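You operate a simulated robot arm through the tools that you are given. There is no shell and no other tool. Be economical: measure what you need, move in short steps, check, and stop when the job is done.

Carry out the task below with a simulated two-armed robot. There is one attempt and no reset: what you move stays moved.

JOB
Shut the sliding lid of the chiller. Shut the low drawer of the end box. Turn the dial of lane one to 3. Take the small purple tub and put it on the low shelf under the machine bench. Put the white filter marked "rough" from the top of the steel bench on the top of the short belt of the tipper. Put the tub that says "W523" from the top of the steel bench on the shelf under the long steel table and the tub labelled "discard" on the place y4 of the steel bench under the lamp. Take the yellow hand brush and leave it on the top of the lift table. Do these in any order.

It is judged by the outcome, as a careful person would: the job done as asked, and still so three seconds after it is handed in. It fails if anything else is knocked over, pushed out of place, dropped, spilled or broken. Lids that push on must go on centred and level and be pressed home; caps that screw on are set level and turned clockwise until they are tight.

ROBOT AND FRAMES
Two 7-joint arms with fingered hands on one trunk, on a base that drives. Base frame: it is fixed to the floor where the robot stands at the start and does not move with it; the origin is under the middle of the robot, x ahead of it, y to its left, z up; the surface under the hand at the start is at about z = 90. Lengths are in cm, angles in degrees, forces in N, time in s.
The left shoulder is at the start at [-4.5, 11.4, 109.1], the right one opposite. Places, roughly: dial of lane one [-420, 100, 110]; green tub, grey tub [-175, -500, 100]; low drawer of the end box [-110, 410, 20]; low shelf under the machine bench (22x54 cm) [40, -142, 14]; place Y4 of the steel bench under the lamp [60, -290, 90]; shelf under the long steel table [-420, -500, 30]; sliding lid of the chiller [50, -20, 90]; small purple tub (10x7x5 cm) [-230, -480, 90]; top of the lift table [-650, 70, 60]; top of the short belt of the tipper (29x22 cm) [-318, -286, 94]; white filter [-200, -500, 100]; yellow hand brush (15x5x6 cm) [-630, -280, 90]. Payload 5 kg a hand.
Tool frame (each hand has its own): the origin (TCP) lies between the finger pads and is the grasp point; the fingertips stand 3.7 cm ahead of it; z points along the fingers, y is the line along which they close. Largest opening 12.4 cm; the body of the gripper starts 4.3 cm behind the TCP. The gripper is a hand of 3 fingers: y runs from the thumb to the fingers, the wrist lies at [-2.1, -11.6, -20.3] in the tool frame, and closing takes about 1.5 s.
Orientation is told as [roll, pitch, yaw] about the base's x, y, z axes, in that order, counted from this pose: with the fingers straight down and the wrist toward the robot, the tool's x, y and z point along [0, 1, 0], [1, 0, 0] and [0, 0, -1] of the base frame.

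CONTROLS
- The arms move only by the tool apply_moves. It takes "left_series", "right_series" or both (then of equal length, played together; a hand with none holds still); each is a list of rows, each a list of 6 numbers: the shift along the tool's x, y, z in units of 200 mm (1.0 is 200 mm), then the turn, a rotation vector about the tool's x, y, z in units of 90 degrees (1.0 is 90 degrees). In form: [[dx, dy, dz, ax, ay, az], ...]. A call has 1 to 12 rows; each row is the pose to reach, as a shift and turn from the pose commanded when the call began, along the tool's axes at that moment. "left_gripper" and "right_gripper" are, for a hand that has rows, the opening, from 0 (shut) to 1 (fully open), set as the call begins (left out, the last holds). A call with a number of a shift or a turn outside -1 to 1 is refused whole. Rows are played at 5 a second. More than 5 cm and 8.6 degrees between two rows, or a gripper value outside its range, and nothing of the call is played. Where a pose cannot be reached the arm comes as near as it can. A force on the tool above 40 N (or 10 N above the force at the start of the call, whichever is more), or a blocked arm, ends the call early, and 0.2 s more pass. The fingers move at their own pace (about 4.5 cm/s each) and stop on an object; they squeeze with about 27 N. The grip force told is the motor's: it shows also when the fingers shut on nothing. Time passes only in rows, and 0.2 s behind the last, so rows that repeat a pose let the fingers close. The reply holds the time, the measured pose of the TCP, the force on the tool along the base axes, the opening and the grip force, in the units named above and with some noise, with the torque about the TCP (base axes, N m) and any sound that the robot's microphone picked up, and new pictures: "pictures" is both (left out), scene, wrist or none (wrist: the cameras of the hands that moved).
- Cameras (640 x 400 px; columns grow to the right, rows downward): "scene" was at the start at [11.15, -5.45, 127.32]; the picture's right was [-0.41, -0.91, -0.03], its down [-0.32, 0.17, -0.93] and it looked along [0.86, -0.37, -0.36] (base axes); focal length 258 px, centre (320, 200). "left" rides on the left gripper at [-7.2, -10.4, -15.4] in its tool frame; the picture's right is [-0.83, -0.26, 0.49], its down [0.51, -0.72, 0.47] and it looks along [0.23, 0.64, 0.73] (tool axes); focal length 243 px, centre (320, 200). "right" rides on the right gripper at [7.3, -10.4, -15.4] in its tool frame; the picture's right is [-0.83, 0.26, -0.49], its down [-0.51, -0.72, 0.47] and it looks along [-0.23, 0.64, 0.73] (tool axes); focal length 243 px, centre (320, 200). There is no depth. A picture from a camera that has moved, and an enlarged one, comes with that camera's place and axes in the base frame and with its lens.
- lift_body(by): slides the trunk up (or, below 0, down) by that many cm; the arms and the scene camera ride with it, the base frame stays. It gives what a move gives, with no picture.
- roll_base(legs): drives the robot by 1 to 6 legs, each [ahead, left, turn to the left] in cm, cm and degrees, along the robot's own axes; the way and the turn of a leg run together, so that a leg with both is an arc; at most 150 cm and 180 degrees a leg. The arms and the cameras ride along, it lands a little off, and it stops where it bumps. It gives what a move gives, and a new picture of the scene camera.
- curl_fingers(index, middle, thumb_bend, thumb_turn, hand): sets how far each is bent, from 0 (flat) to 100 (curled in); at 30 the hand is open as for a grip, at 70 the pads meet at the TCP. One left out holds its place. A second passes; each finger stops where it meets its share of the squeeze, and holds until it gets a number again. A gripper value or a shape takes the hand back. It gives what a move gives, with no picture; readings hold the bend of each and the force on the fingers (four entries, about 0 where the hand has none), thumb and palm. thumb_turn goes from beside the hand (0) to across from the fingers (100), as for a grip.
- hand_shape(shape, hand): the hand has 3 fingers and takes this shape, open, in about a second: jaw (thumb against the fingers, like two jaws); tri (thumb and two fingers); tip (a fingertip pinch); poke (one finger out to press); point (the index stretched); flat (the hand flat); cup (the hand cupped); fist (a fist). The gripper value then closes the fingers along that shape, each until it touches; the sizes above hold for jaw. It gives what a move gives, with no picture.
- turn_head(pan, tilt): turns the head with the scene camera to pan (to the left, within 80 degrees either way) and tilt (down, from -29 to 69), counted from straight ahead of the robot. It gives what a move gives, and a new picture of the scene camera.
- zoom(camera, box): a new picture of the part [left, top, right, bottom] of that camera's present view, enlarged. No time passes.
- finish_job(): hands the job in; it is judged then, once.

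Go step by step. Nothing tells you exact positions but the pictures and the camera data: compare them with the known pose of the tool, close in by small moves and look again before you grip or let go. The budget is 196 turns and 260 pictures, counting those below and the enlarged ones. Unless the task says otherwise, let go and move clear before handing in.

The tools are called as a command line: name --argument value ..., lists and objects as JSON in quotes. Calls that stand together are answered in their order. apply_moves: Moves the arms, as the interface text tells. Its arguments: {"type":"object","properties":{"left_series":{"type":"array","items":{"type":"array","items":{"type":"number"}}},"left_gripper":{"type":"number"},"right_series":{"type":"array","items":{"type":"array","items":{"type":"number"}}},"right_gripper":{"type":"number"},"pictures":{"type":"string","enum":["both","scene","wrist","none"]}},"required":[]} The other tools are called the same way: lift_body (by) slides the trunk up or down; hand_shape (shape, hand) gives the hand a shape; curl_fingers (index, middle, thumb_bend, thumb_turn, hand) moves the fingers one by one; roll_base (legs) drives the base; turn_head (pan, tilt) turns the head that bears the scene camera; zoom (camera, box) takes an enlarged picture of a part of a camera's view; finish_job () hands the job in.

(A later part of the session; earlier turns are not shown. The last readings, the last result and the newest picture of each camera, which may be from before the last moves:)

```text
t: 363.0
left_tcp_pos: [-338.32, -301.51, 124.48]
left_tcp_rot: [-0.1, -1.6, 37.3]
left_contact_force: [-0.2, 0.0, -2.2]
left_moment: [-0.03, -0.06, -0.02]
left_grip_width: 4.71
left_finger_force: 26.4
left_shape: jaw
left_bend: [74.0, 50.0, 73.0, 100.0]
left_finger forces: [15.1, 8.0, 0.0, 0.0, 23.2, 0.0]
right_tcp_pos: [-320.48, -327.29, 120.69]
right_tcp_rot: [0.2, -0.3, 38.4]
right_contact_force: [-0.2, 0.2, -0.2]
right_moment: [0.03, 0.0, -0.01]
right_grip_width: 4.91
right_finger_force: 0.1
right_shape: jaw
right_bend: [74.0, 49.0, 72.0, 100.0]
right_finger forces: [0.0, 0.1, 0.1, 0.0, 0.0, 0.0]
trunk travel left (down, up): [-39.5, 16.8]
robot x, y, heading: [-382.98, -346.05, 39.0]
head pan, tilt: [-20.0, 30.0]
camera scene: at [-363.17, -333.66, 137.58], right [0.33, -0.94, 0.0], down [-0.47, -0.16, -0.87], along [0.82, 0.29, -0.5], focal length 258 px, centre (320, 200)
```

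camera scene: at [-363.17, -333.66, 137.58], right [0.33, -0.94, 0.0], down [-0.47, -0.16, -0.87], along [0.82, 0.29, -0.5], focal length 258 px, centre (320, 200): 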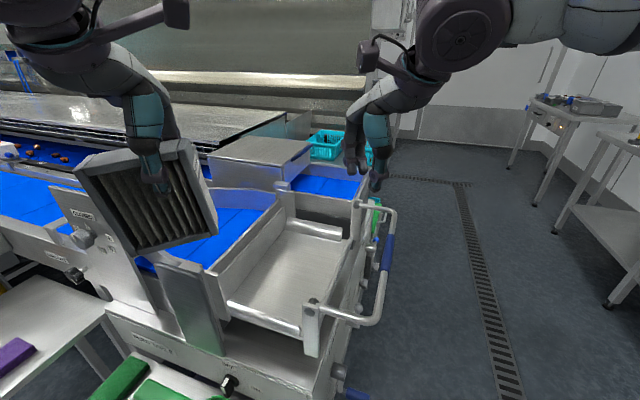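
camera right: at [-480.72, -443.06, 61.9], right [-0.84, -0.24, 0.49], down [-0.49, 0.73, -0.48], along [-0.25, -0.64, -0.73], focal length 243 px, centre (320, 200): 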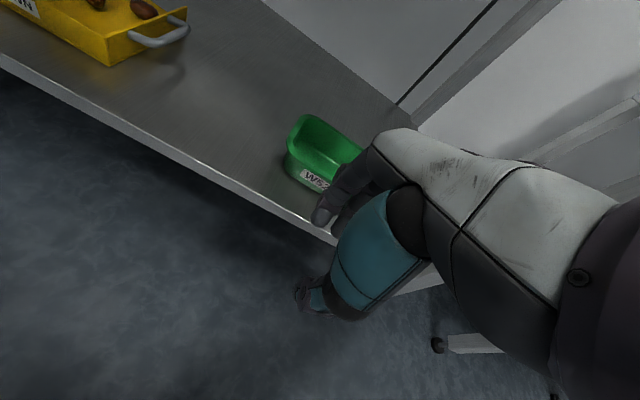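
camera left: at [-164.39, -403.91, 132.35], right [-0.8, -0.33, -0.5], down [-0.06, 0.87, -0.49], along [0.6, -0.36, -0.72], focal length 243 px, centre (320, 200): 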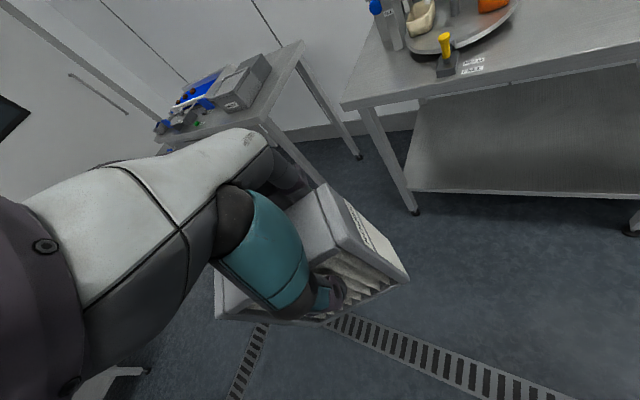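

The belt is at about pixel (214,232), partly behind the filter. I'll zoom to see its bounds.

zoom --camera "scene" --box '[60, 140, 380, 340]'

turn_head --pan -5 --tilt 55

```text
2.00 times, centred on (220, 240) of scene
camera zoom: at [-363.17, -333.66, 137.58], right [0.33, -0.94, 0.0], down [-0.47, -0.16, -0.87], along [0.82, 0.29, -0.5], focal length 516 px, centre (520, 120)
```

zoom: 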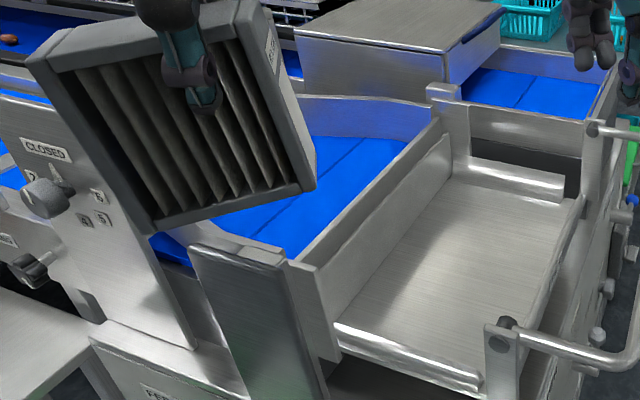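

```text
t: 363.9
left_tcp_pos: [-338.12, -301.35, 124.39]
left_tcp_rot: [0.1, -1.5, 37.4]
left_contact_force: [0.6, 0.9, -1.4]
left_moment: [-0.01, 0.02, 0.01]
left_grip_width: 4.71
left_finger_force: 26.7
left_shape: jaw
left_bend: [74.0, 50.0, 73.0, 100.0]
left_finger forces: [15.1, 8.0, 0.1, 0.1, 23.1, 0.0]
right_tcp_pos: [-320.23, -327.29, 120.56]
right_tcp_rot: [0.0, -0.3, 38.4]
right_contact_force: [-0.1, 0.5, -0.8]
right_moment: [-0.02, -0.04, -0.02]
right_grip_width: 4.91
right_finger_force: 0.0
right_shape: jaw
right_bend: [74.0, 49.0, 72.0, 100.0]
right_finger forces: [0.0, 0.0, 0.0, 0.0, 0.1, 0.0]
trunk travel left (down, up): [-39.5, 16.8]
robot x, y, heading: [-382.91, -346.09, 39.2]
head pan, tilt: [-5.0, 55.0]
camera scene: at [-365.58, -332.44, 133.93], right [0.56, -0.83, 0.0], down [-0.68, -0.46, -0.57], along [0.47, 0.32, -0.82], focal length 258 px, centre (320, 200)
```

scene: 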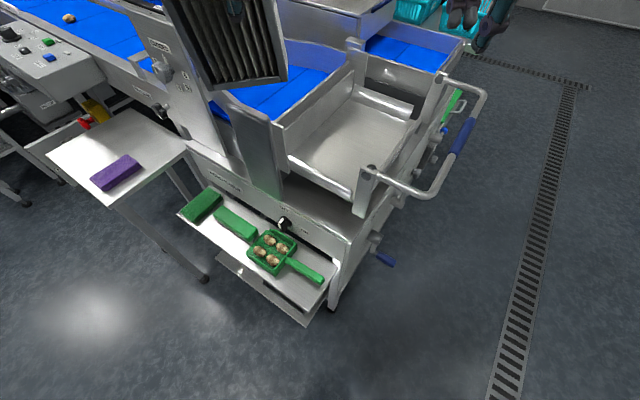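

The belt is bounded by the gate, the near post and the tipping pan. I drive 10 cm further and reach 15 cm forward over the belt centre.

roll_base --legs '[[10, 0, 0]]'

apply_moves --left_series '[[0, 0.15, 0, 0, 0, 0], [0, 0.3, 0, 0, 0, 0], [0, 0.45, 0, 0, 0, 0], [0, 0.6, 0, 0, 0, 0], [0, 0.76, 0, 0, 0, 0], [0, 0.76, 0, 0, 0, 0]]'

```text
t: 365.0
left_tcp_pos: [-330.62, -295.28, 124.52]
left_tcp_rot: [0.0, -1.6, 37.3]
left_contact_force: [0.7, -0.5, -1.8]
left_moment: [0.0, -0.03, -0.01]
left_grip_width: 4.7
left_finger_force: 26.7
left_shape: jaw
left_bend: [74.0, 50.0, 73.0, 100.0]
left_finger forces: [15.3, 8.0, 0.0, 0.0, 23.3, 0.0]
right_tcp_pos: [-312.69, -321.12, 120.67]
right_tcp_rot: [0.2, -0.5, 38.2]
right_contact_force: [-0.2, -0.4, -0.7]
right_moment: [0.03, 0.01, 0.01]
right_grip_width: 4.95
right_finger_force: 0.0
right_shape: jaw
right_bend: [74.0, 49.0, 72.0, 100.0]
right_finger forces: [0.1, 0.1, 0.0, 0.1, 0.0, 0.0]
trunk travel left (down, up): [-39.5, 16.8]
robot x, y, heading: [-375.21, -339.87, 39.0]
head pan, tilt: [-5.0, 55.0]
camera scene: at [-358.02, -326.33, 133.99], right [0.56, -0.83, 0.0], down [-0.68, -0.46, -0.58], along [0.48, 0.32, -0.82], focal length 258 px, centre (320, 200)
```

scene: 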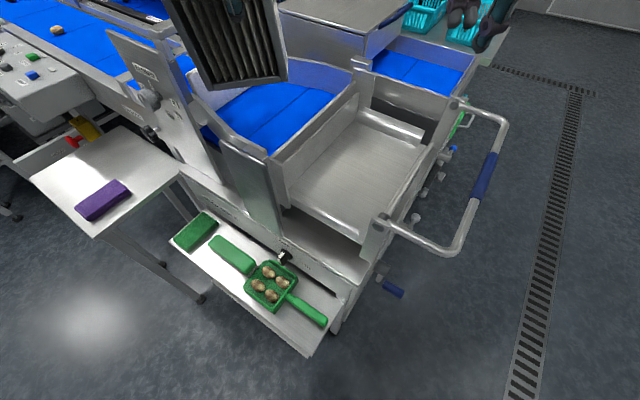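

```text
t: 366.4
left_tcp_pos: [-318.23, -285.97, 124.78]
left_tcp_rot: [0.0, -1.5, 37.4]
left_contact_force: [0.4, -0.1, -1.5]
left_moment: [-0.08, -0.03, -0.03]
left_grip_width: 4.71
left_finger_force: 26.6
left_shape: jaw
left_bend: [74.0, 50.0, 73.0, 100.0]
left_finger forces: [15.2, 8.1, 0.0, 0.0, 23.4, 0.0]
right_tcp_pos: [-312.51, -320.93, 120.61]
right_tcp_rot: [0.1, -0.3, 38.3]
right_contact_force: [0.2, -0.3, -0.1]
right_moment: [0.02, -0.05, -0.02]
right_grip_width: 4.93
right_finger_force: 0.0
right_shape: jaw
right_bend: [74.0, 49.0, 72.0, 100.0]
right_finger forces: [0.0, 0.0, 0.0, 0.1, 0.0, 0.0]
trunk travel left (down, up): [-39.5, 16.8]
robot x, y, heading: [-375.08, -339.75, 39.0]
head pan, tilt: [-5.0, 55.0]
camera scene: at [-357.87, -326.17, 133.94], right [0.56, -0.83, 0.0], down [-0.68, -0.46, -0.57], along [0.47, 0.32, -0.82], focal length 258 px, centre (320, 200)
camera left: at [-322.45, -298.33, 139.93], right [0.3, -0.81, -0.5], down [-0.87, -0.03, -0.49], along [0.38, 0.58, -0.71], focal length 243 px, centre (320, 200)
```

scene: 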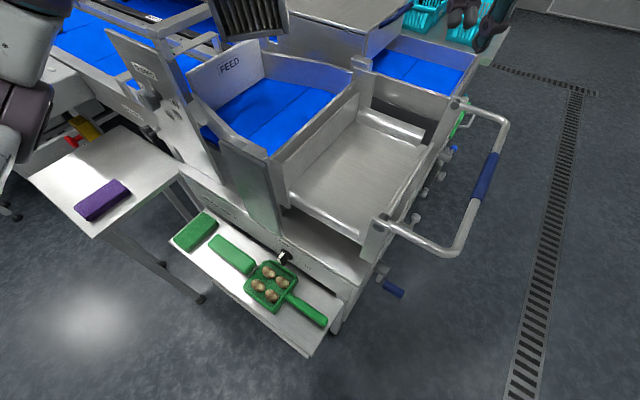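
left: 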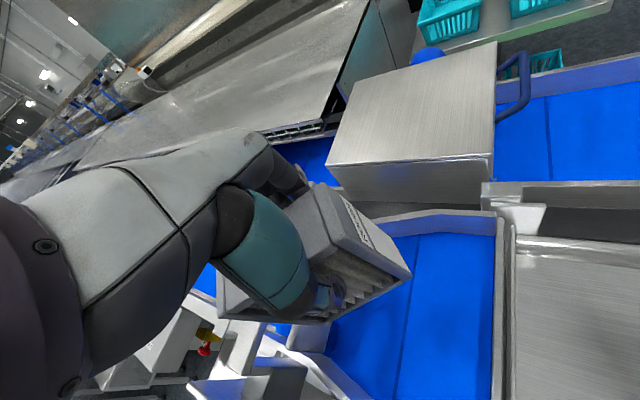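

The TCP is right above the belt centre. I lower the filter until it touches.

apply_moves --left_series '[[0, 0, 0.15, 0, 0, 0], [0, 0, 0.3, 0, 0, 0], [0, 0, 0.45, 0, 0, 0], [0, 0, 0.6, 0, 0, 0], [0, 0, 0.72, 0, 0, 0], [0, 0, 0.82, 0, 0, 0], [0, 0, 0.88, 0, 0, 0], [0, 0, 0.92, 0, 0, 0], [0, 0, 0.95, 0, 0, 0], [0, 0, 0.97, 0, 0, 0], [0, 0, 0.99, 0, 0, 0]]'

```text
t: 368.8
left_tcp_pos: [-317.96, -285.96, 105.37]
left_tcp_rot: [0.0, -1.8, 37.1]
left_contact_force: [-0.4, -2.3, 34.0]
left_moment: [-0.16, 0.07, 0.01]
left_grip_width: 5.09
left_finger_force: 27.0
left_shape: jaw
left_bend: [74.0, 48.0, 74.0, 100.0]
left_finger forces: [18.0, 11.3, 0.0, 0.1, 31.0, 0.1]
right_tcp_pos: [-312.92, -321.46, 120.76]
right_tcp_rot: [0.2, -0.5, 38.3]
right_contact_force: [0.4, -0.3, 0.7]
right_moment: [0.03, -0.01, 0.0]
right_grip_width: 4.91
right_finger_force: 0.0
right_shape: jaw
right_bend: [74.0, 49.0, 72.0, 100.0]
right_finger forces: [0.1, 0.0, 0.0, 0.0, 0.0, 0.0]
trunk travel left (down, up): [-39.5, 16.8]
robot x, y, heading: [-375.06, -339.62, 39.0]
head pan, tilt: [-5.0, 55.0]
camera scene: at [-358.19, -326.7, 134.04], right [0.56, -0.83, 0.0], down [-0.68, -0.46, -0.58], along [0.48, 0.33, -0.82], focal length 258 px, centre (320, 200)
camera left: at [-322.26, -298.48, 120.37], right [0.31, -0.81, -0.5], down [-0.87, -0.02, -0.49], along [0.39, 0.59, -0.71], focal length 243 px, centre (320, 200)
```

scene: 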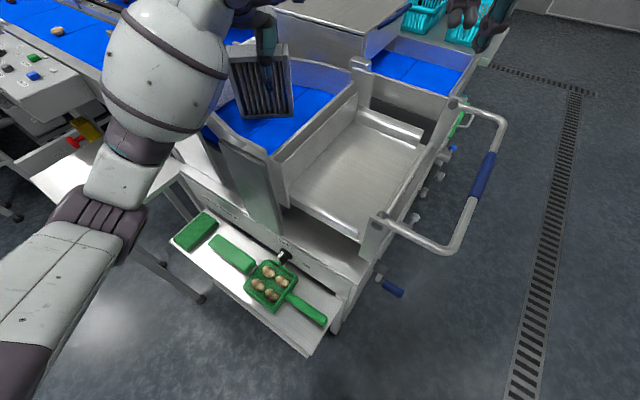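
left: 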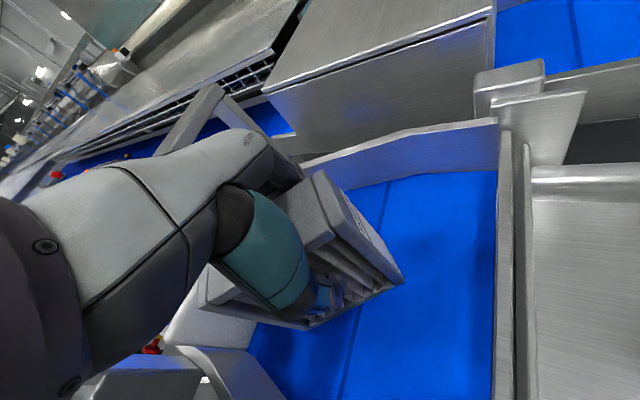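

It stands on the belt (contact at z 105.4, as expected). I open moderately and rise straight up.

apply_moves --left_series '[[0, 0, -0.02, 0, 0, 0], [0, 0, -0.02, 0, 0, 0], [0, 0, -0.02, 0, 0, 0], [0, 0, -0.02, 0, 0, 0], [0, 0, -0.02, 0, 0, 0]]' --left_gripper 0.7 --pictures "none"

apply_moves --left_series '[[0, 0, -0.1, 0, 0, 0], [0, 0, -0.25, 0, 0, 0], [0, 0, -0.4, 0, 0, 0], [0, 0, -0.6, 0, 0, 0], [0, 0, -0.8, 0, 0, 0], [0, -0.1, -0.9, 0, 0, 0], [0, -0.3, -0.95, 0, 0, 0], [0, -0.5, -0.95, 0, 0, 0], [0, -0.5, -0.95, 0, 0, 0]]'

```text
t: 370.0
left_tcp_pos: [-317.93, -286.04, 105.4]
left_tcp_rot: [0.0, -1.6, 37.3]
left_contact_force: [-0.2, -1.1, 0.3]
left_moment: [-0.02, 0.0, -0.01]
left_grip_width: 8.62
left_finger_force: 0.1
left_shape: jaw
left_bend: [27.0, 37.0, 59.0, 99.0]
left_finger forces: [0.0, 0.0, 0.1, 0.0, 0.1, 0.1]
right_tcp_pos: [-312.87, -321.34, 120.75]
right_tcp_rot: [0.2, -0.4, 38.3]
right_contact_force: [0.1, 0.3, 0.3]
right_moment: [-0.02, 0.04, -0.01]
right_grip_width: 4.94
right_finger_force: 0.1
right_shape: jaw
right_bend: [74.0, 49.0, 72.0, 100.0]
right_finger forces: [0.0, 0.1, 0.0, 0.1, 0.0, 0.0]
trunk travel left (down, up): [-39.5, 16.8]
robot x, y, heading: [-375.05, -339.56, 39.0]
head pan, tilt: [-5.0, 55.0]
```

```text
t: 372.0
left_tcp_pos: [-326.13, -292.31, 123.95]
left_tcp_rot: [0.0, -1.4, 37.3]
left_contact_force: [0.6, -0.4, -1.3]
left_moment: [-0.01, 0.03, -0.04]
left_grip_width: 8.67
left_finger_force: 0.0
left_shape: jaw
left_bend: [27.0, 37.0, 59.0, 99.0]
left_finger forces: [0.0, 0.0, 0.1, 0.0, 0.1, 0.0]
right_tcp_pos: [-312.52, -320.96, 120.57]
right_tcp_rot: [0.0, -0.2, 38.4]
right_contact_force: [0.9, -0.6, 0.1]
right_moment: [-0.02, 0.05, 0.01]
right_grip_width: 4.97
right_finger_force: 0.0
right_shape: jaw
right_bend: [74.0, 49.0, 72.0, 100.0]
right_finger forces: [0.0, 0.0, 0.0, 0.1, 0.0, 0.1]
trunk travel left (down, up): [-39.5, 16.8]
robot x, y, heading: [-375.2, -339.4, 39.2]
head pan, tilt: [-5.0, 55.0]
camera scene: at [-357.72, -326.14, 133.91], right [0.56, -0.83, 0.0], down [-0.68, -0.46, -0.57], along [0.47, 0.32, -0.82], focal length 258 px, centre (320, 200)
camera left: at [-330.24, -304.67, 139.02], right [0.3, -0.81, -0.5], down [-0.87, -0.03, -0.49], along [0.38, 0.58, -0.72], focal length 243 px, centre (320, 200)
```

scene: 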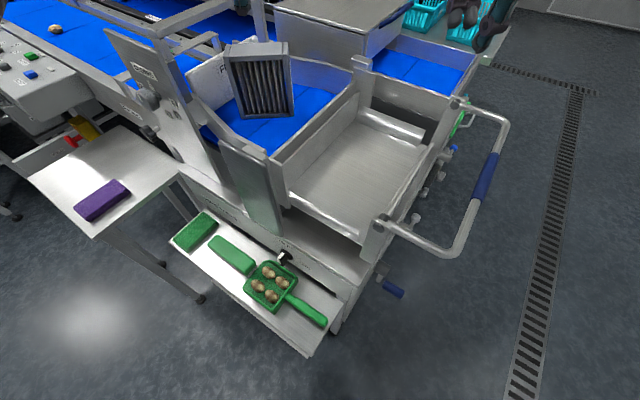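
left: 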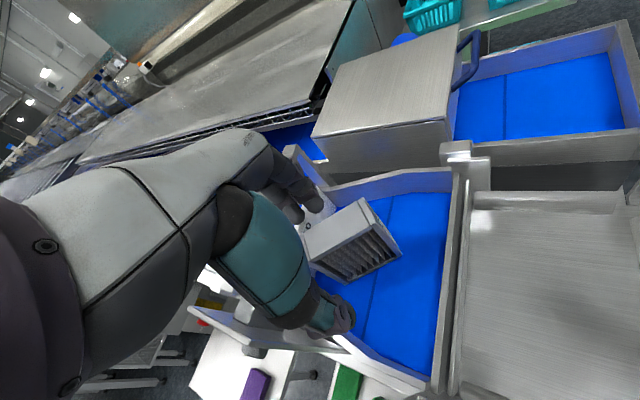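

The filter stands upright on the short belt. Next is the brush: I back away, turn to face west and look.

roll_base --legs '[[-50, 0, 0], [0, 0, 141]]'

turn_head --pan 0 --tilt 15

```text
t: 380.8
left_tcp_pos: [-481.47, -376.4, 124.05]
left_tcp_rot: [0.0, -1.5, 177.7]
left_contact_force: [0.3, 0.3, -0.2]
left_moment: [-0.01, 0.03, -0.02]
left_grip_width: 8.65
left_finger_force: 0.1
left_shape: jaw
left_bend: [27.0, 37.0, 59.0, 99.0]
left_finger forces: [0.0, 0.0, 0.0, 0.1, 0.0, 0.0]
right_tcp_pos: [-473.79, -345.75, 120.63]
right_tcp_rot: [0.0, -0.3, 178.9]
right_contact_force: [-0.1, -0.4, 0.6]
right_moment: [-0.01, -0.01, -0.02]
right_grip_width: 4.94
right_finger_force: 0.1
right_shape: jaw
right_bend: [74.0, 49.0, 72.0, 100.0]
right_finger forces: [0.0, 0.1, 0.0, 0.0, 0.0, 0.0]
trunk travel left (down, up): [-39.5, 16.8]
robot x, y, heading: [-413.34, -371.13, 179.8]
head pan, tilt: [-5.0, 55.0]
camera scene: at [-435.69, -370.38, 133.94], right [0.09, 1.0, 0.0], down [0.82, -0.08, -0.57], along [-0.57, 0.05, -0.82], focal length 258 px, centre (320, 200)
```

scene: 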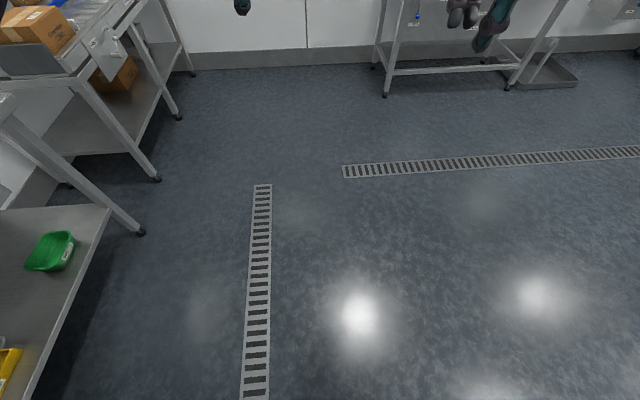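

```text
t: 381.8
left_tcp_pos: [-481.54, -376.37, 124.08]
left_tcp_rot: [0.1, -1.5, 177.8]
left_contact_force: [1.1, 0.2, 0.3]
left_moment: [-0.01, -0.02, 0.01]
left_grip_width: 8.67
left_finger_force: 0.0
left_shape: jaw
left_bend: [27.0, 37.0, 59.0, 99.0]
left_finger forces: [0.1, 0.0, 0.1, 0.1, 0.1, 0.1]
right_tcp_pos: [-473.71, -345.64, 120.55]
right_tcp_rot: [0.2, -0.4, 178.8]
right_contact_force: [0.6, 0.1, 0.0]
right_moment: [-0.01, -0.03, 0.01]
right_grip_width: 4.92
right_finger_force: 0.1
right_shape: jaw
right_bend: [74.0, 49.0, 72.0, 100.0]
right_finger forces: [0.1, 0.0, 0.1, 0.0, 0.1, 0.0]
trunk travel left (down, up): [-39.5, 16.8]
robot x, y, heading: [-413.86, -371.26, 179.5]
head pan, tilt: [0.0, 15.0]
camera scene: at [-437.86, -371.0, 139.95], right [0.01, 1.0, 0.0], down [0.26, 0.0, -0.97], along [-0.97, 0.01, -0.26], focal length 258 px, centre (320, 200)
```

scene: 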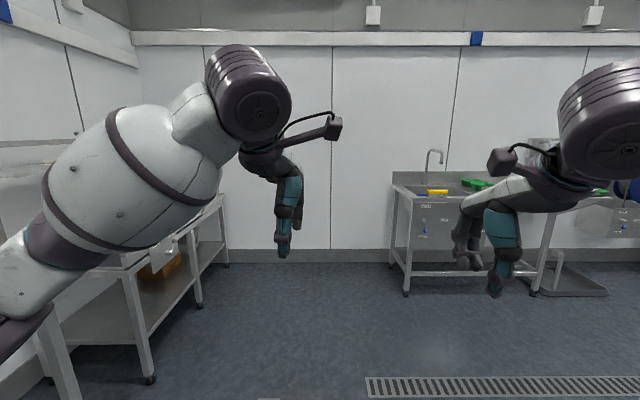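

I see the yellow brush at the left front of the sink bench, at about [-638,-276]. I drive over with the right hand lined up.

roll_base --legs '[[0, -68, 0], [128, 0, 0]]'

turn_head --pan -15 --tilt 30

```text
t: 394.3
left_tcp_pos: [-612.57, -308.91, 124.09]
left_tcp_rot: [0.1, -1.5, 178.0]
left_contact_force: [0.4, -0.5, -0.3]
left_moment: [-0.02, -0.01, 0.03]
left_grip_width: 8.63
left_finger_force: 0.0
left_shape: jaw
left_bend: [27.0, 37.0, 59.0, 99.0]
left_finger forces: [0.1, 0.0, 0.0, 0.0, 0.0, 0.0]
right_tcp_pos: [-604.89, -278.02, 120.66]
right_tcp_rot: [0.2, -0.2, 178.9]
right_contact_force: [-0.8, 0.1, -0.1]
right_moment: [0.01, 0.0, -0.04]
right_grip_width: 4.94
right_finger_force: 0.0
right_shape: jaw
right_bend: [74.0, 49.0, 72.0, 100.0]
right_finger forces: [0.0, 0.0, 0.0, 0.0, 0.0, 0.1]
trunk travel left (down, up): [-39.5, 16.8]
robot x, y, heading: [-544.43, -303.39, 179.7]
head pan, tilt: [0.0, 15.0]
camera scene: at [-568.95, -303.39, 139.97], right [0.0, 1.0, 0.0], down [0.26, 0.0, -0.97], along [-0.97, 0.0, -0.26], focal length 258 px, centre (320, 200)
```

scene: 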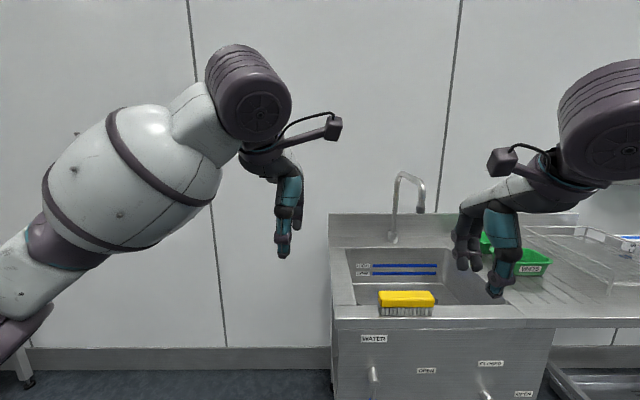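

```text
t: 395.1
left_tcp_pos: [-612.56, -308.9, 124.03]
left_tcp_rot: [0.0, -1.4, 177.9]
left_contact_force: [0.0, -0.1, -0.3]
left_moment: [0.02, -0.03, -0.02]
left_grip_width: 8.63
left_finger_force: 0.1
left_shape: jaw
left_bend: [27.0, 37.0, 59.0, 99.0]
left_finger forces: [0.1, 0.0, 0.0, 0.0, 0.1, 0.0]
right_tcp_pos: [-605.04, -278.02, 120.62]
right_tcp_rot: [0.1, -0.2, 178.9]
right_contact_force: [-0.2, -0.2, 0.3]
right_moment: [0.04, 0.02, 0.02]
right_grip_width: 4.94
right_finger_force: 0.1
right_shape: jaw
right_bend: [74.0, 49.0, 72.0, 100.0]
right_finger forces: [0.1, 0.0, 0.1, 0.1, 0.0, 0.0]
trunk travel left (down, up): [-39.5, 16.8]
robot x, y, heading: [-544.63, -303.51, 179.7]
head pan, tilt: [-15.0, 30.0]
camera scene: at [-568.42, -301.06, 137.54], right [0.26, 0.96, 0.0], down [0.48, -0.13, -0.87], along [-0.84, 0.23, -0.5], focal length 258 px, centre (320, 200)
```

scene: 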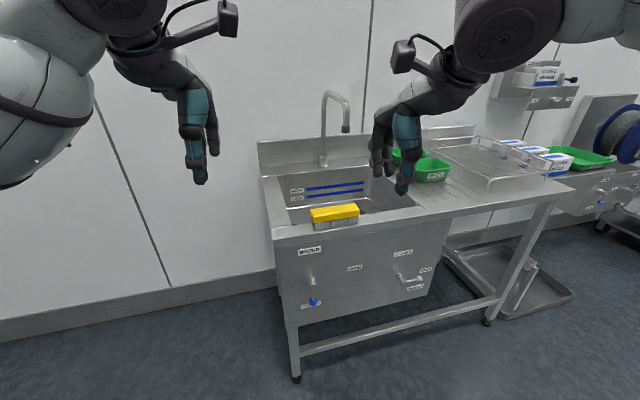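

The brush lies on the sink's front rim at about [-632,-279], 15 cm long along y, which is ideal for gripping across x. I approach with the right hand.

roll_base --legs '[[12, 0, 0]]'

apply_moves --right_series '[[0.02, 0.15, 0.1, 0, 0, 0], [0.04, 0.3, 0.2, 0, 0, 0], [0.05, 0.45, 0.3, 0, 0, 0], [0.06, 0.6, 0.4, 0, 0, 0], [0.06, 0.75, 0.5, 0, 0, 0], [0.06, 0.75, 0.6, 0, 0, 0], [0.06, 0.75, 0.6, 0, 0, 0], [0.06, 0.75, 0.6, 0, 0, 0]]' --right_gripper 0.9

```text
t: 396.4
left_tcp_pos: [-624.45, -308.61, 124.14]
left_tcp_rot: [-0.1, -1.6, 177.8]
left_contact_force: [1.0, -0.7, 0.5]
left_moment: [0.02, 0.03, 0.01]
left_grip_width: 8.68
left_finger_force: 0.1
left_shape: jaw
left_bend: [27.0, 37.0, 59.0, 99.0]
left_finger forces: [0.0, 0.1, 0.1, 0.0, 0.0, 0.0]
right_tcp_pos: [-616.76, -277.91, 120.77]
right_tcp_rot: [0.0, -0.4, 178.7]
right_contact_force: [0.1, 0.0, -0.8]
right_moment: [0.01, 0.02, -0.01]
right_grip_width: 4.91
right_finger_force: 0.1
right_shape: jaw
right_bend: [74.0, 49.0, 72.0, 100.0]
right_finger forces: [0.0, 0.0, 0.0, 0.1, 0.0, 0.1]
trunk travel left (down, up): [-39.5, 16.8]
robot x, y, heading: [-557.06, -303.47, 179.4]
head pan, tilt: [-15.0, 30.0]
camera scene: at [-580.27, -300.92, 137.59], right [0.27, 0.96, 0.0], down [0.48, -0.13, -0.87], along [-0.84, 0.23, -0.5], focal length 258 px, centre (320, 200)
```

scene: 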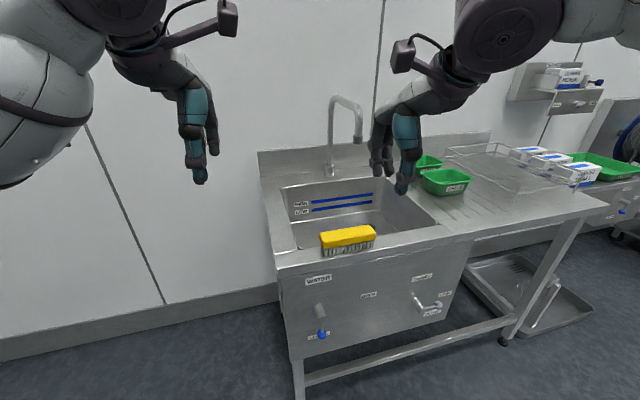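

```text
t: 398.2
left_tcp_pos: [-624.8, -308.67, 124.08]
left_tcp_rot: [0.0, -1.6, 177.7]
left_contact_force: [-0.2, 0.1, -0.6]
left_moment: [0.01, -0.02, 0.02]
left_grip_width: 8.68
left_finger_force: 0.0
left_shape: jaw
left_bend: [27.0, 37.0, 59.0, 99.0]
left_finger forces: [0.0, 0.0, 0.0, 0.0, 0.1, 0.1]
right_tcp_pos: [-632.11, -278.75, 108.98]
right_tcp_rot: [0.2, -0.3, 178.7]
right_contact_force: [0.2, 0.7, -0.1]
right_moment: [-0.02, 0.02, 0.03]
right_grip_width: 11.16
right_finger_force: 0.1
right_shape: jaw
right_bend: [27.0, 32.0, 38.0, 98.0]
right_finger forces: [0.0, 0.1, 0.1, 0.1, 0.1, 0.1]
trunk travel left (down, up): [-39.5, 16.8]
robot x, y, heading: [-556.79, -303.34, 179.4]
head pan, tilt: [-15.0, 30.0]
camera scene: at [-580.54, -300.93, 137.53], right [0.27, 0.96, 0.0], down [0.48, -0.13, -0.87], along [-0.83, 0.23, -0.5], focal length 258 px, centre (320, 200)
camera right: at [-621.92, -286.34, 124.18], right [-0.24, 0.84, 0.49], down [0.73, 0.49, -0.48], along [-0.64, 0.24, -0.73], focal length 243 px, centre (320, 200)
```

scene: 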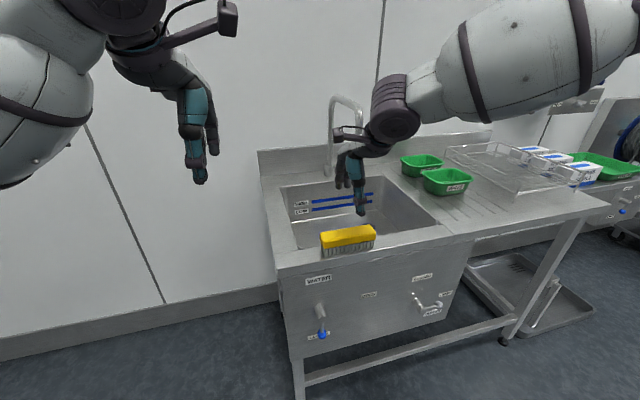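
right: 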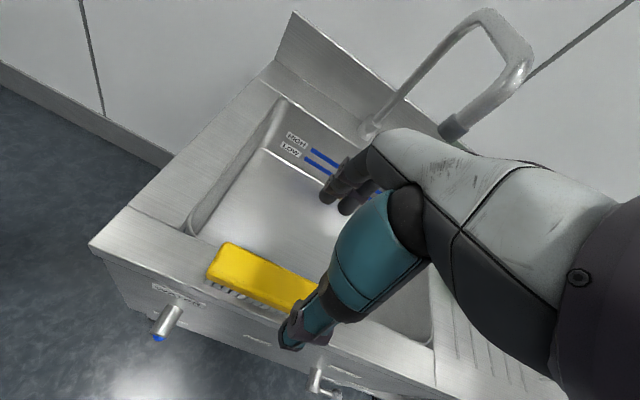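

Centred over the brush. I lower and close.

apply_moves --right_series '[[0, -0.03, 0.12, 0, 0, 0], [0, -0.03, 0.25, 0, 0, 0], [0, -0.03, 0.4, 0, 0, 0], [0, -0.03, 0.52, 0, 0, 0], [0, -0.03, 0.61, 0, 0, 0], [0, -0.03, 0.67, 0, 0, 0], [0, -0.03, 0.67, 0, 0, 0]]'

apply_moves --right_series '[[0, 0, 0, 0, 0, 0], [0, 0, 0, 0, 0, 0], [0, 0, 0, 0, 0, 0], [0, 0, 0, 0, 0, 0], [0, 0, 0, 0, 0, 0], [0, 0, 0, 0, 0, 0], [0, 0, 0, 0, 0, 0]]' --right_gripper 0 --pictures "wrist"

```text
t: 399.8
left_tcp_pos: [-624.84, -308.44, 124.07]
left_tcp_rot: [0.0, -1.4, 177.7]
left_contact_force: [0.4, -0.2, -0.8]
left_moment: [0.01, -0.01, -0.01]
left_grip_width: 8.63
left_finger_force: 0.0
left_shape: jaw
left_bend: [27.0, 37.0, 59.0, 99.0]
left_finger forces: [0.0, 0.0, 0.0, 0.0, 0.0, 0.1]
right_tcp_pos: [-631.31, -278.79, 95.62]
right_tcp_rot: [0.1, -0.3, 178.8]
right_contact_force: [-0.4, -0.2, -0.1]
right_moment: [-0.01, 0.02, 0.01]
right_grip_width: 11.15
right_finger_force: 0.0
right_shape: jaw
right_bend: [27.0, 32.0, 38.0, 98.0]
right_finger forces: [0.0, 0.0, 0.1, 0.1, 0.0, 0.0]
trunk travel left (down, up): [-39.5, 16.8]
robot x, y, heading: [-556.83, -303.2, 179.7]
head pan, tilt: [-15.0, 30.0]
camera scene: at [-580.48, -300.93, 137.55], right [0.27, 0.96, 0.0], down [0.48, -0.13, -0.87], along [-0.83, 0.23, -0.5], focal length 258 px, centre (320, 200)
camera right: at [-621.1, -286.31, 110.89], right [-0.24, 0.84, 0.49], down [0.73, 0.49, -0.48], along [-0.64, 0.24, -0.73], focal length 243 px, centre (320, 200)
```

scene: 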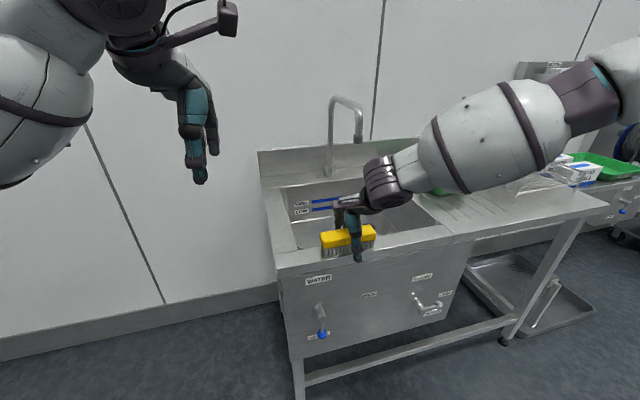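
right: 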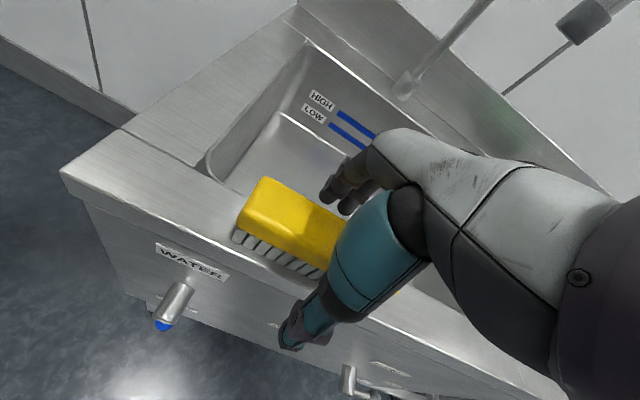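

```text
t: 401.4
left_tcp_pos: [-624.77, -308.58, 124.07]
left_tcp_rot: [0.0, -1.5, 177.8]
left_contact_force: [-0.6, -0.9, 0.1]
left_moment: [-0.02, -0.04, -0.01]
left_grip_width: 8.66
left_finger_force: 0.1
left_shape: jaw
left_bend: [27.0, 37.0, 59.0, 99.0]
left_finger forces: [0.0, 0.0, 0.0, 0.0, 0.1, 0.1]
right_tcp_pos: [-631.31, -278.71, 95.47]
right_tcp_rot: [0.0, -0.2, 178.7]
right_contact_force: [0.2, 0.3, 0.4]
right_moment: [0.01, 0.03, -0.02]
right_grip_width: 3.84
right_finger_force: 26.7
right_shape: jaw
right_bend: [74.0, 53.0, 74.0, 100.0]
right_finger forces: [15.8, 8.3, 0.0, 0.1, 24.0, 0.1]
trunk travel left (down, up): [-39.5, 16.8]
robot x, y, heading: [-556.93, -303.48, 179.5]
head pan, tilt: [-15.0, 30.0]
camera right: at [-621.12, -286.29, 110.87], right [-0.24, 0.84, 0.49], down [0.73, 0.49, -0.48], along [-0.64, 0.24, -0.73], focal length 243 px, centre (320, 200)
```

right: 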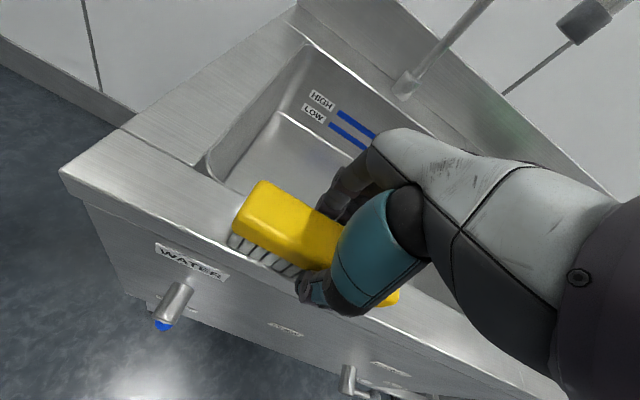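

Gripped. I lift it, back off, and look to the right, toward the lift table.

apply_moves --right_series '[[0, 0, -0.15, 0, 0, 0], [0, 0, -0.3, 0, 0, 0], [0, 0, -0.5, 0, 0, 0], [0, 0, -0.7, 0, 0, 0], [0, -0.15, -0.9, 0, 0, 0], [0, -0.35, -1.0, 0, 0, 0], [0, -0.55, -1.0, 0, 0, 0], [0, -0.75, -1.0, 0, 0, 0], [0, -0.75, -1.0, 0, 0, 0]]' --pictures "none"

roll_base --legs '[[-40, 0, 0]]'

turn_head --pan -75 --tilt 15

```text
t: 403.4
left_tcp_pos: [-624.75, -308.75, 124.01]
left_tcp_rot: [0.0, -1.5, 177.6]
left_contact_force: [-0.4, -0.2, -0.3]
left_moment: [0.03, 0.01, -0.02]
left_grip_width: 8.65
left_finger_force: 0.1
left_shape: jaw
left_bend: [27.0, 37.0, 59.0, 99.0]
left_finger forces: [0.1, 0.0, 0.1, 0.0, 0.0, 0.0]
right_tcp_pos: [-616.33, -278.91, 115.15]
right_tcp_rot: [0.1, -0.2, 178.7]
right_contact_force: [0.1, -0.4, -0.9]
right_moment: [0.0, -0.02, 0.01]
right_grip_width: 3.9
right_finger_force: 27.0
right_shape: jaw
right_bend: [74.0, 53.0, 74.0, 100.0]
right_finger forces: [15.9, 8.5, 0.0, 0.1, 24.4, 0.0]
trunk travel left (down, up): [-39.5, 16.8]
robot x, y, heading: [-557.04, -303.45, 179.4]
head pan, tilt: [-15.0, 30.0]
```

```text
t: 405.8
left_tcp_pos: [-585.38, -308.55, 123.98]
left_tcp_rot: [0.0, -1.4, 177.4]
left_contact_force: [0.0, 0.6, 1.0]
left_moment: [0.02, 0.0, 0.02]
left_grip_width: 8.66
left_finger_force: 0.0
left_shape: jaw
left_bend: [27.0, 37.0, 59.0, 99.0]
left_finger forces: [0.0, 0.0, 0.0, 0.0, 0.1, 0.0]
right_tcp_pos: [-576.76, -279.01, 115.03]
right_tcp_rot: [0.1, -0.2, 178.4]
right_contact_force: [-0.7, 0.3, -1.2]
right_moment: [0.0, -0.02, -0.03]
right_grip_width: 3.87
right_finger_force: 26.5
right_shape: jaw
right_bend: [74.0, 53.0, 74.0, 100.0]
right_finger forces: [15.9, 8.5, 0.0, 0.0, 24.3, 0.1]
trunk travel left (down, up): [-39.5, 16.8]
robot x, y, heading: [-516.97, -303.54, 179.5]
head pan, tilt: [-15.0, 30.0]
camera scene: at [-541.14, -301.19, 137.51], right [0.27, 0.96, 0.0], down [0.48, -0.14, -0.87], along [-0.83, 0.24, -0.5], focal length 258 px, centre (320, 200)
```

scene: 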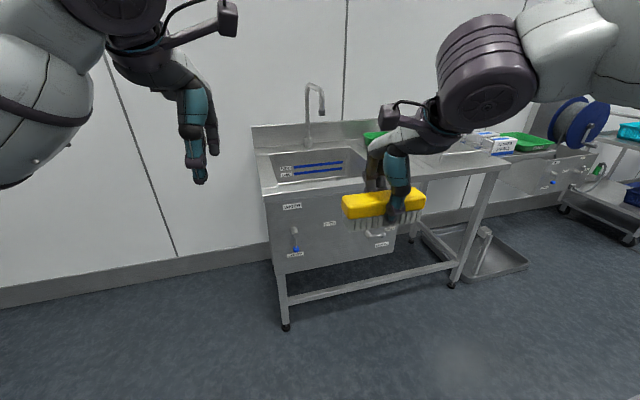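

```text
t: 407.1
left_tcp_pos: [-585.19, -308.57, 124.0]
left_tcp_rot: [0.0, -1.6, 177.4]
left_contact_force: [0.1, 0.4, -0.4]
left_moment: [-0.01, -0.01, 0.01]
left_grip_width: 8.67
left_finger_force: 0.1
left_shape: jaw
left_bend: [27.0, 37.0, 59.0, 99.0]
left_finger forces: [0.1, 0.1, 0.0, 0.0, 0.1, 0.1]
right_tcp_pos: [-576.64, -278.99, 115.25]
right_tcp_rot: [0.2, -0.3, 178.4]
right_contact_force: [0.7, 0.3, -1.2]
right_moment: [0.01, 0.0, -0.02]
right_grip_width: 3.87
right_finger_force: 27.0
right_shape: jaw
right_bend: [74.0, 53.0, 74.0, 100.0]
right_finger forces: [16.0, 8.4, 0.0, 0.0, 24.4, 0.1]
trunk travel left (down, up): [-39.5, 16.8]
robot x, y, heading: [-517.61, -303.88, 179.2]
head pan, tilt: [-75.0, 15.0]
camera scene: at [-534.58, -294.6, 139.96], right [0.97, 0.25, 0.0], down [0.06, -0.25, -0.97], along [-0.24, 0.94, -0.26], focal length 258 px, centre (320, 200)
```

scene: 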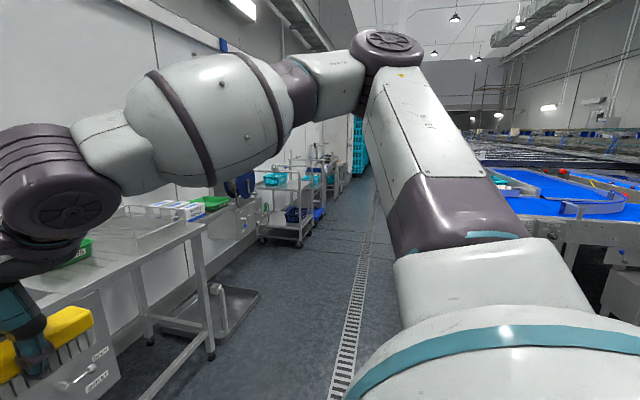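

An aisle runs north with a grate at x≈-550. I turn to face north and look ahead.

roll_base --legs '[[22, 0, 0], [0, 0, -89]]'

turn_head --pan 0 --tilt 12

```text
t: 412.6
left_tcp_pos: [-546.67, -235.79, 124.01]
left_tcp_rot: [-0.1, -1.4, 89.2]
left_contact_force: [-1.2, -0.8, 0.8]
left_moment: [0.03, -0.01, -0.03]
left_grip_width: 8.68
left_finger_force: 0.1
left_shape: jaw
left_bend: [27.0, 37.0, 59.0, 99.0]
left_finger forces: [0.0, 0.0, 0.0, 0.0, 0.0, 0.1]
right_tcp_pos: [-516.73, -243.48, 115.08]
right_tcp_rot: [0.1, -0.2, 90.0]
right_contact_force: [0.5, 0.4, -1.3]
right_moment: [-0.01, 0.01, 0.0]
right_grip_width: 3.81
right_finger_force: 26.9
right_shape: jaw
right_bend: [74.0, 54.0, 74.0, 100.0]
right_finger forces: [15.5, 8.2, 0.0, 0.1, 23.7, 0.1]
trunk travel left (down, up): [-39.5, 16.8]
robot x, y, heading: [-539.7, -303.6, 90.9]
head pan, tilt: [-75.0, 15.0]
camera scene: at [-531.18, -286.14, 139.96], right [0.27, -0.96, 0.0], down [-0.25, -0.07, -0.97], along [0.93, 0.27, -0.26], focal length 258 px, centre (320, 200)
```

scene: 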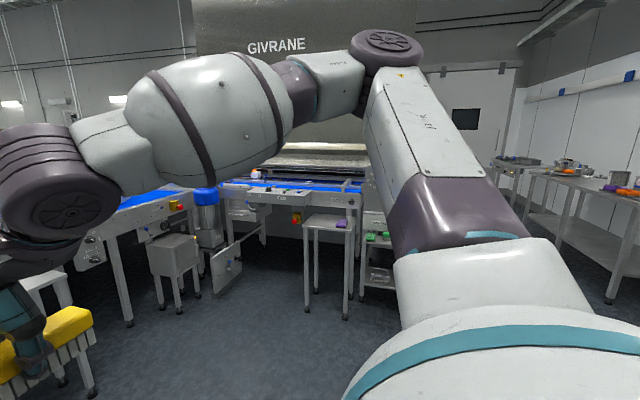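

```text
t: 414.1
left_tcp_pos: [-546.63, -235.63, 124.08]
left_tcp_rot: [0.0, -1.6, 89.1]
left_contact_force: [-0.6, -0.1, -0.2]
left_moment: [0.03, 0.0, 0.05]
left_grip_width: 8.64
left_finger_force: 0.0
left_shape: jaw
left_bend: [27.0, 37.0, 59.0, 99.0]
left_finger forces: [0.0, 0.1, 0.1, 0.0, 0.0, 0.1]
right_tcp_pos: [-516.84, -243.43, 115.15]
right_tcp_rot: [0.1, -0.2, 90.1]
right_contact_force: [-0.4, -0.6, -1.7]
right_moment: [-0.01, 0.0, -0.02]
right_grip_width: 3.85
right_finger_force: 26.9
right_shape: jaw
right_bend: [74.0, 54.0, 74.0, 100.0]
right_finger forces: [15.5, 8.2, 0.0, 0.0, 23.7, 0.0]
trunk travel left (down, up): [-39.5, 16.8]
robot x, y, heading: [-540.18, -303.38, 90.8]
head pan, tilt: [0.0, 12.0]
camera scene: at [-540.29, -279.39, 140.45], right [1.0, 0.02, 0.0], down [0.0, -0.21, -0.98], along [-0.02, 0.98, -0.21], focal length 258 px, centre (320, 200)
```

scene: 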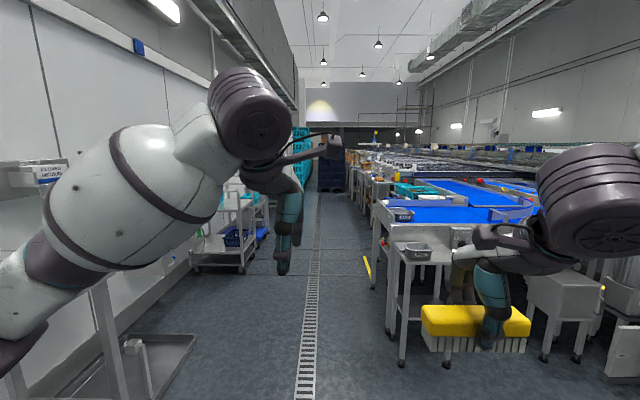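

The aisle is clear. I shift slightly left and drive north.

roll_base --legs '[[0, 13, -0.8], [145, 0, 0], [60, 0, 0]]'

turn_head --pan 15 --tilt 18

```text
t: 425.7
left_tcp_pos: [-567.22, -29.48, 124.02]
left_tcp_rot: [0.0, -1.6, 90.5]
left_contact_force: [0.1, 0.4, -0.3]
left_moment: [0.03, 0.02, 0.02]
left_grip_width: 8.65
left_finger_force: 0.1
left_shape: jaw
left_bend: [27.0, 37.0, 59.0, 99.0]
left_finger forces: [0.1, 0.0, 0.0, 0.0, 0.0, 0.0]
right_tcp_pos: [-537.02, -36.46, 115.11]
right_tcp_rot: [0.1, -0.3, 91.5]
right_contact_force: [0.1, -0.6, -1.3]
right_moment: [0.02, -0.01, -0.02]
right_grip_width: 3.82
right_finger_force: 26.9
right_shape: jaw
right_bend: [74.0, 54.0, 74.0, 100.0]
right_finger forces: [15.4, 8.2, 0.1, 0.0, 23.7, 0.0]
trunk travel left (down, up): [-39.5, 16.8]
robot x, y, heading: [-559.05, -96.73, 92.2]
head pan, tilt: [0.0, 12.0]
camera scene: at [-559.77, -72.95, 140.47], right [1.0, 0.04, 0.0], down [0.01, -0.21, -0.98], along [-0.04, 0.98, -0.21], focal length 258 px, centre (320, 200)
```

scene: 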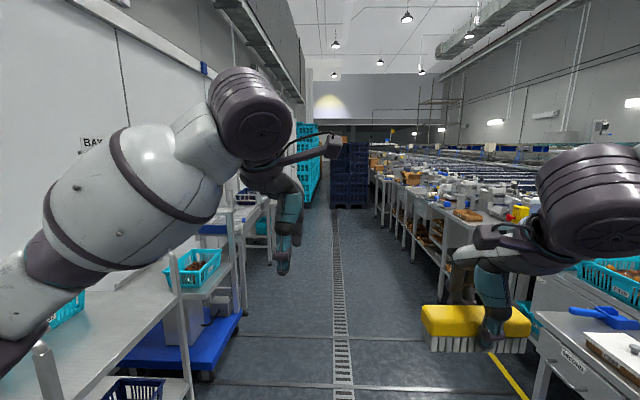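

```text
t: 426.5
left_tcp_pos: [-567.15, -29.34, 124.01]
left_tcp_rot: [0.1, -1.6, 90.5]
left_contact_force: [-0.1, 0.0, -0.5]
left_moment: [0.0, 0.02, 0.03]
left_grip_width: 8.65
left_finger_force: 0.0
left_shape: jaw
left_bend: [27.0, 37.0, 59.0, 99.0]
left_finger forces: [0.0, 0.1, 0.1, 0.1, 0.0, 0.1]
right_tcp_pos: [-537.04, -36.24, 115.07]
right_tcp_rot: [0.2, -0.1, 91.4]
right_contact_force: [0.0, -0.2, -1.2]
right_moment: [0.0, 0.01, 0.01]
right_grip_width: 3.82
right_finger_force: 26.9
right_shape: jaw
right_bend: [74.0, 54.0, 74.0, 100.0]
right_finger forces: [15.5, 8.1, 0.0, 0.1, 23.7, 0.0]
trunk travel left (down, up): [-39.5, 16.8]
robot x, y, heading: [-558.92, -97.01, 92.2]
head pan, tilt: [15.0, 18.0]
camera scene: at [-562.17, -73.2, 139.46], right [0.95, 0.3, 0.0], down [0.09, -0.3, -0.95], along [-0.28, 0.91, -0.31], focal length 258 px, centre (320, 200)
```

scene: 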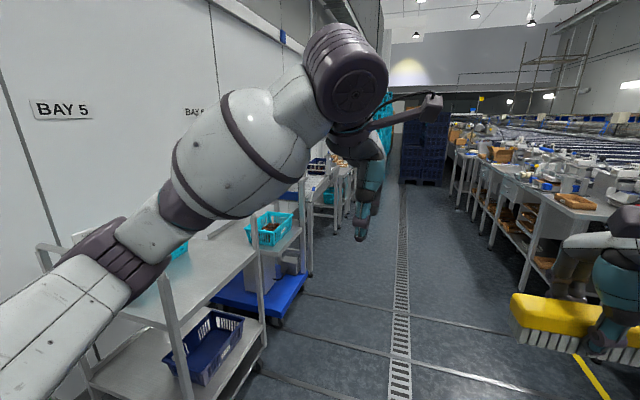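

The lift table (blue base) is ahead on the left. I shift right a little, drive up beside it and turn left to face it.

roll_base --legs '[[0, -14, -2], [150, 0, 0], [14, 0, 0]]'

turn_head --pan 70 --tilt 35

```text
t: 436.5
left_tcp_pos: [-556.55, 137.33, 124.23]
left_tcp_rot: [0.0, -1.6, 90.1]
left_contact_force: [0.4, 0.1, -0.4]
left_moment: [0.01, 0.01, -0.03]
left_grip_width: 8.66
left_finger_force: 0.1
left_shape: jaw
left_bend: [27.0, 37.0, 59.0, 99.0]
left_finger forces: [0.0, 0.1, 0.0, 0.1, 0.1, 0.0]
right_tcp_pos: [-526.47, 130.22, 115.39]
right_tcp_rot: [0.2, -0.3, 91.3]
right_contact_force: [-0.3, -0.6, -2.1]
right_moment: [0.01, 0.03, 0.0]
right_grip_width: 3.82
right_finger_force: 27.2
right_shape: jaw
right_bend: [74.0, 54.0, 74.0, 100.0]
right_finger forces: [15.6, 8.3, 0.1, 0.0, 23.9, 0.0]
trunk travel left (down, up): [-39.5, 16.8]
robot x, y, heading: [-548.3, 70.04, 92.0]
head pan, tilt: [15.0, 18.0]
camera scene: at [-551.71, 93.46, 139.53], right [0.96, 0.29, 0.0], down [0.09, -0.29, -0.95], along [-0.28, 0.91, -0.31], focal length 258 px, centre (320, 200)
```

scene: 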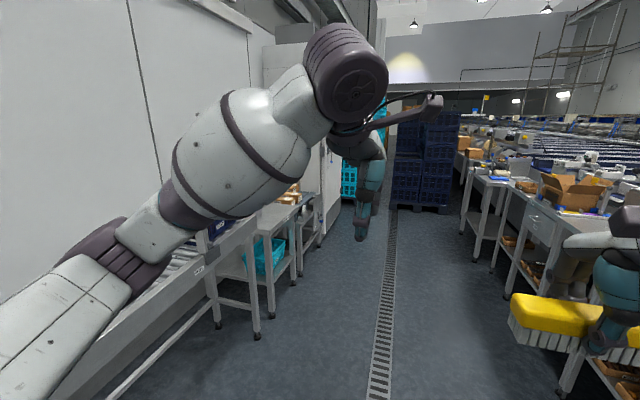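

```text
t: 437.7
left_tcp_pos: [-556.54, 137.5, 124.1]
left_tcp_rot: [0.0, -1.6, 90.2]
left_contact_force: [0.5, -0.3, 1.2]
left_moment: [-0.02, 0.02, -0.03]
left_grip_width: 8.63
left_finger_force: 0.1
left_shape: jaw
left_bend: [27.0, 37.0, 59.0, 99.0]
left_finger forces: [0.0, 0.1, 0.0, 0.0, 0.1, 0.0]
right_tcp_pos: [-526.5, 130.5, 115.18]
right_tcp_rot: [0.1, -0.3, 91.4]
right_contact_force: [0.6, -0.1, 0.0]
right_moment: [-0.03, 0.0, -0.01]
right_grip_width: 3.86
right_finger_force: 27.1
right_shape: jaw
right_bend: [74.0, 54.0, 74.0, 100.0]
right_finger forces: [15.6, 8.2, 0.1, 0.1, 23.9, 0.1]
trunk travel left (down, up): [-39.5, 16.8]
robot x, y, heading: [-548.19, 70.14, 92.0]
head pan, tilt: [70.0, 35.0]
camera scene: at [-557.36, 87.53, 136.76], right [0.31, 0.95, 0.0], down [0.55, -0.18, -0.82], along [-0.78, 0.25, -0.57], focal length 258 px, centre (320, 200)
```

scene: 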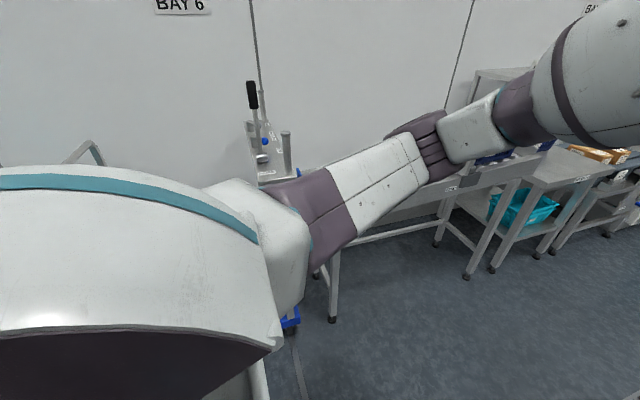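

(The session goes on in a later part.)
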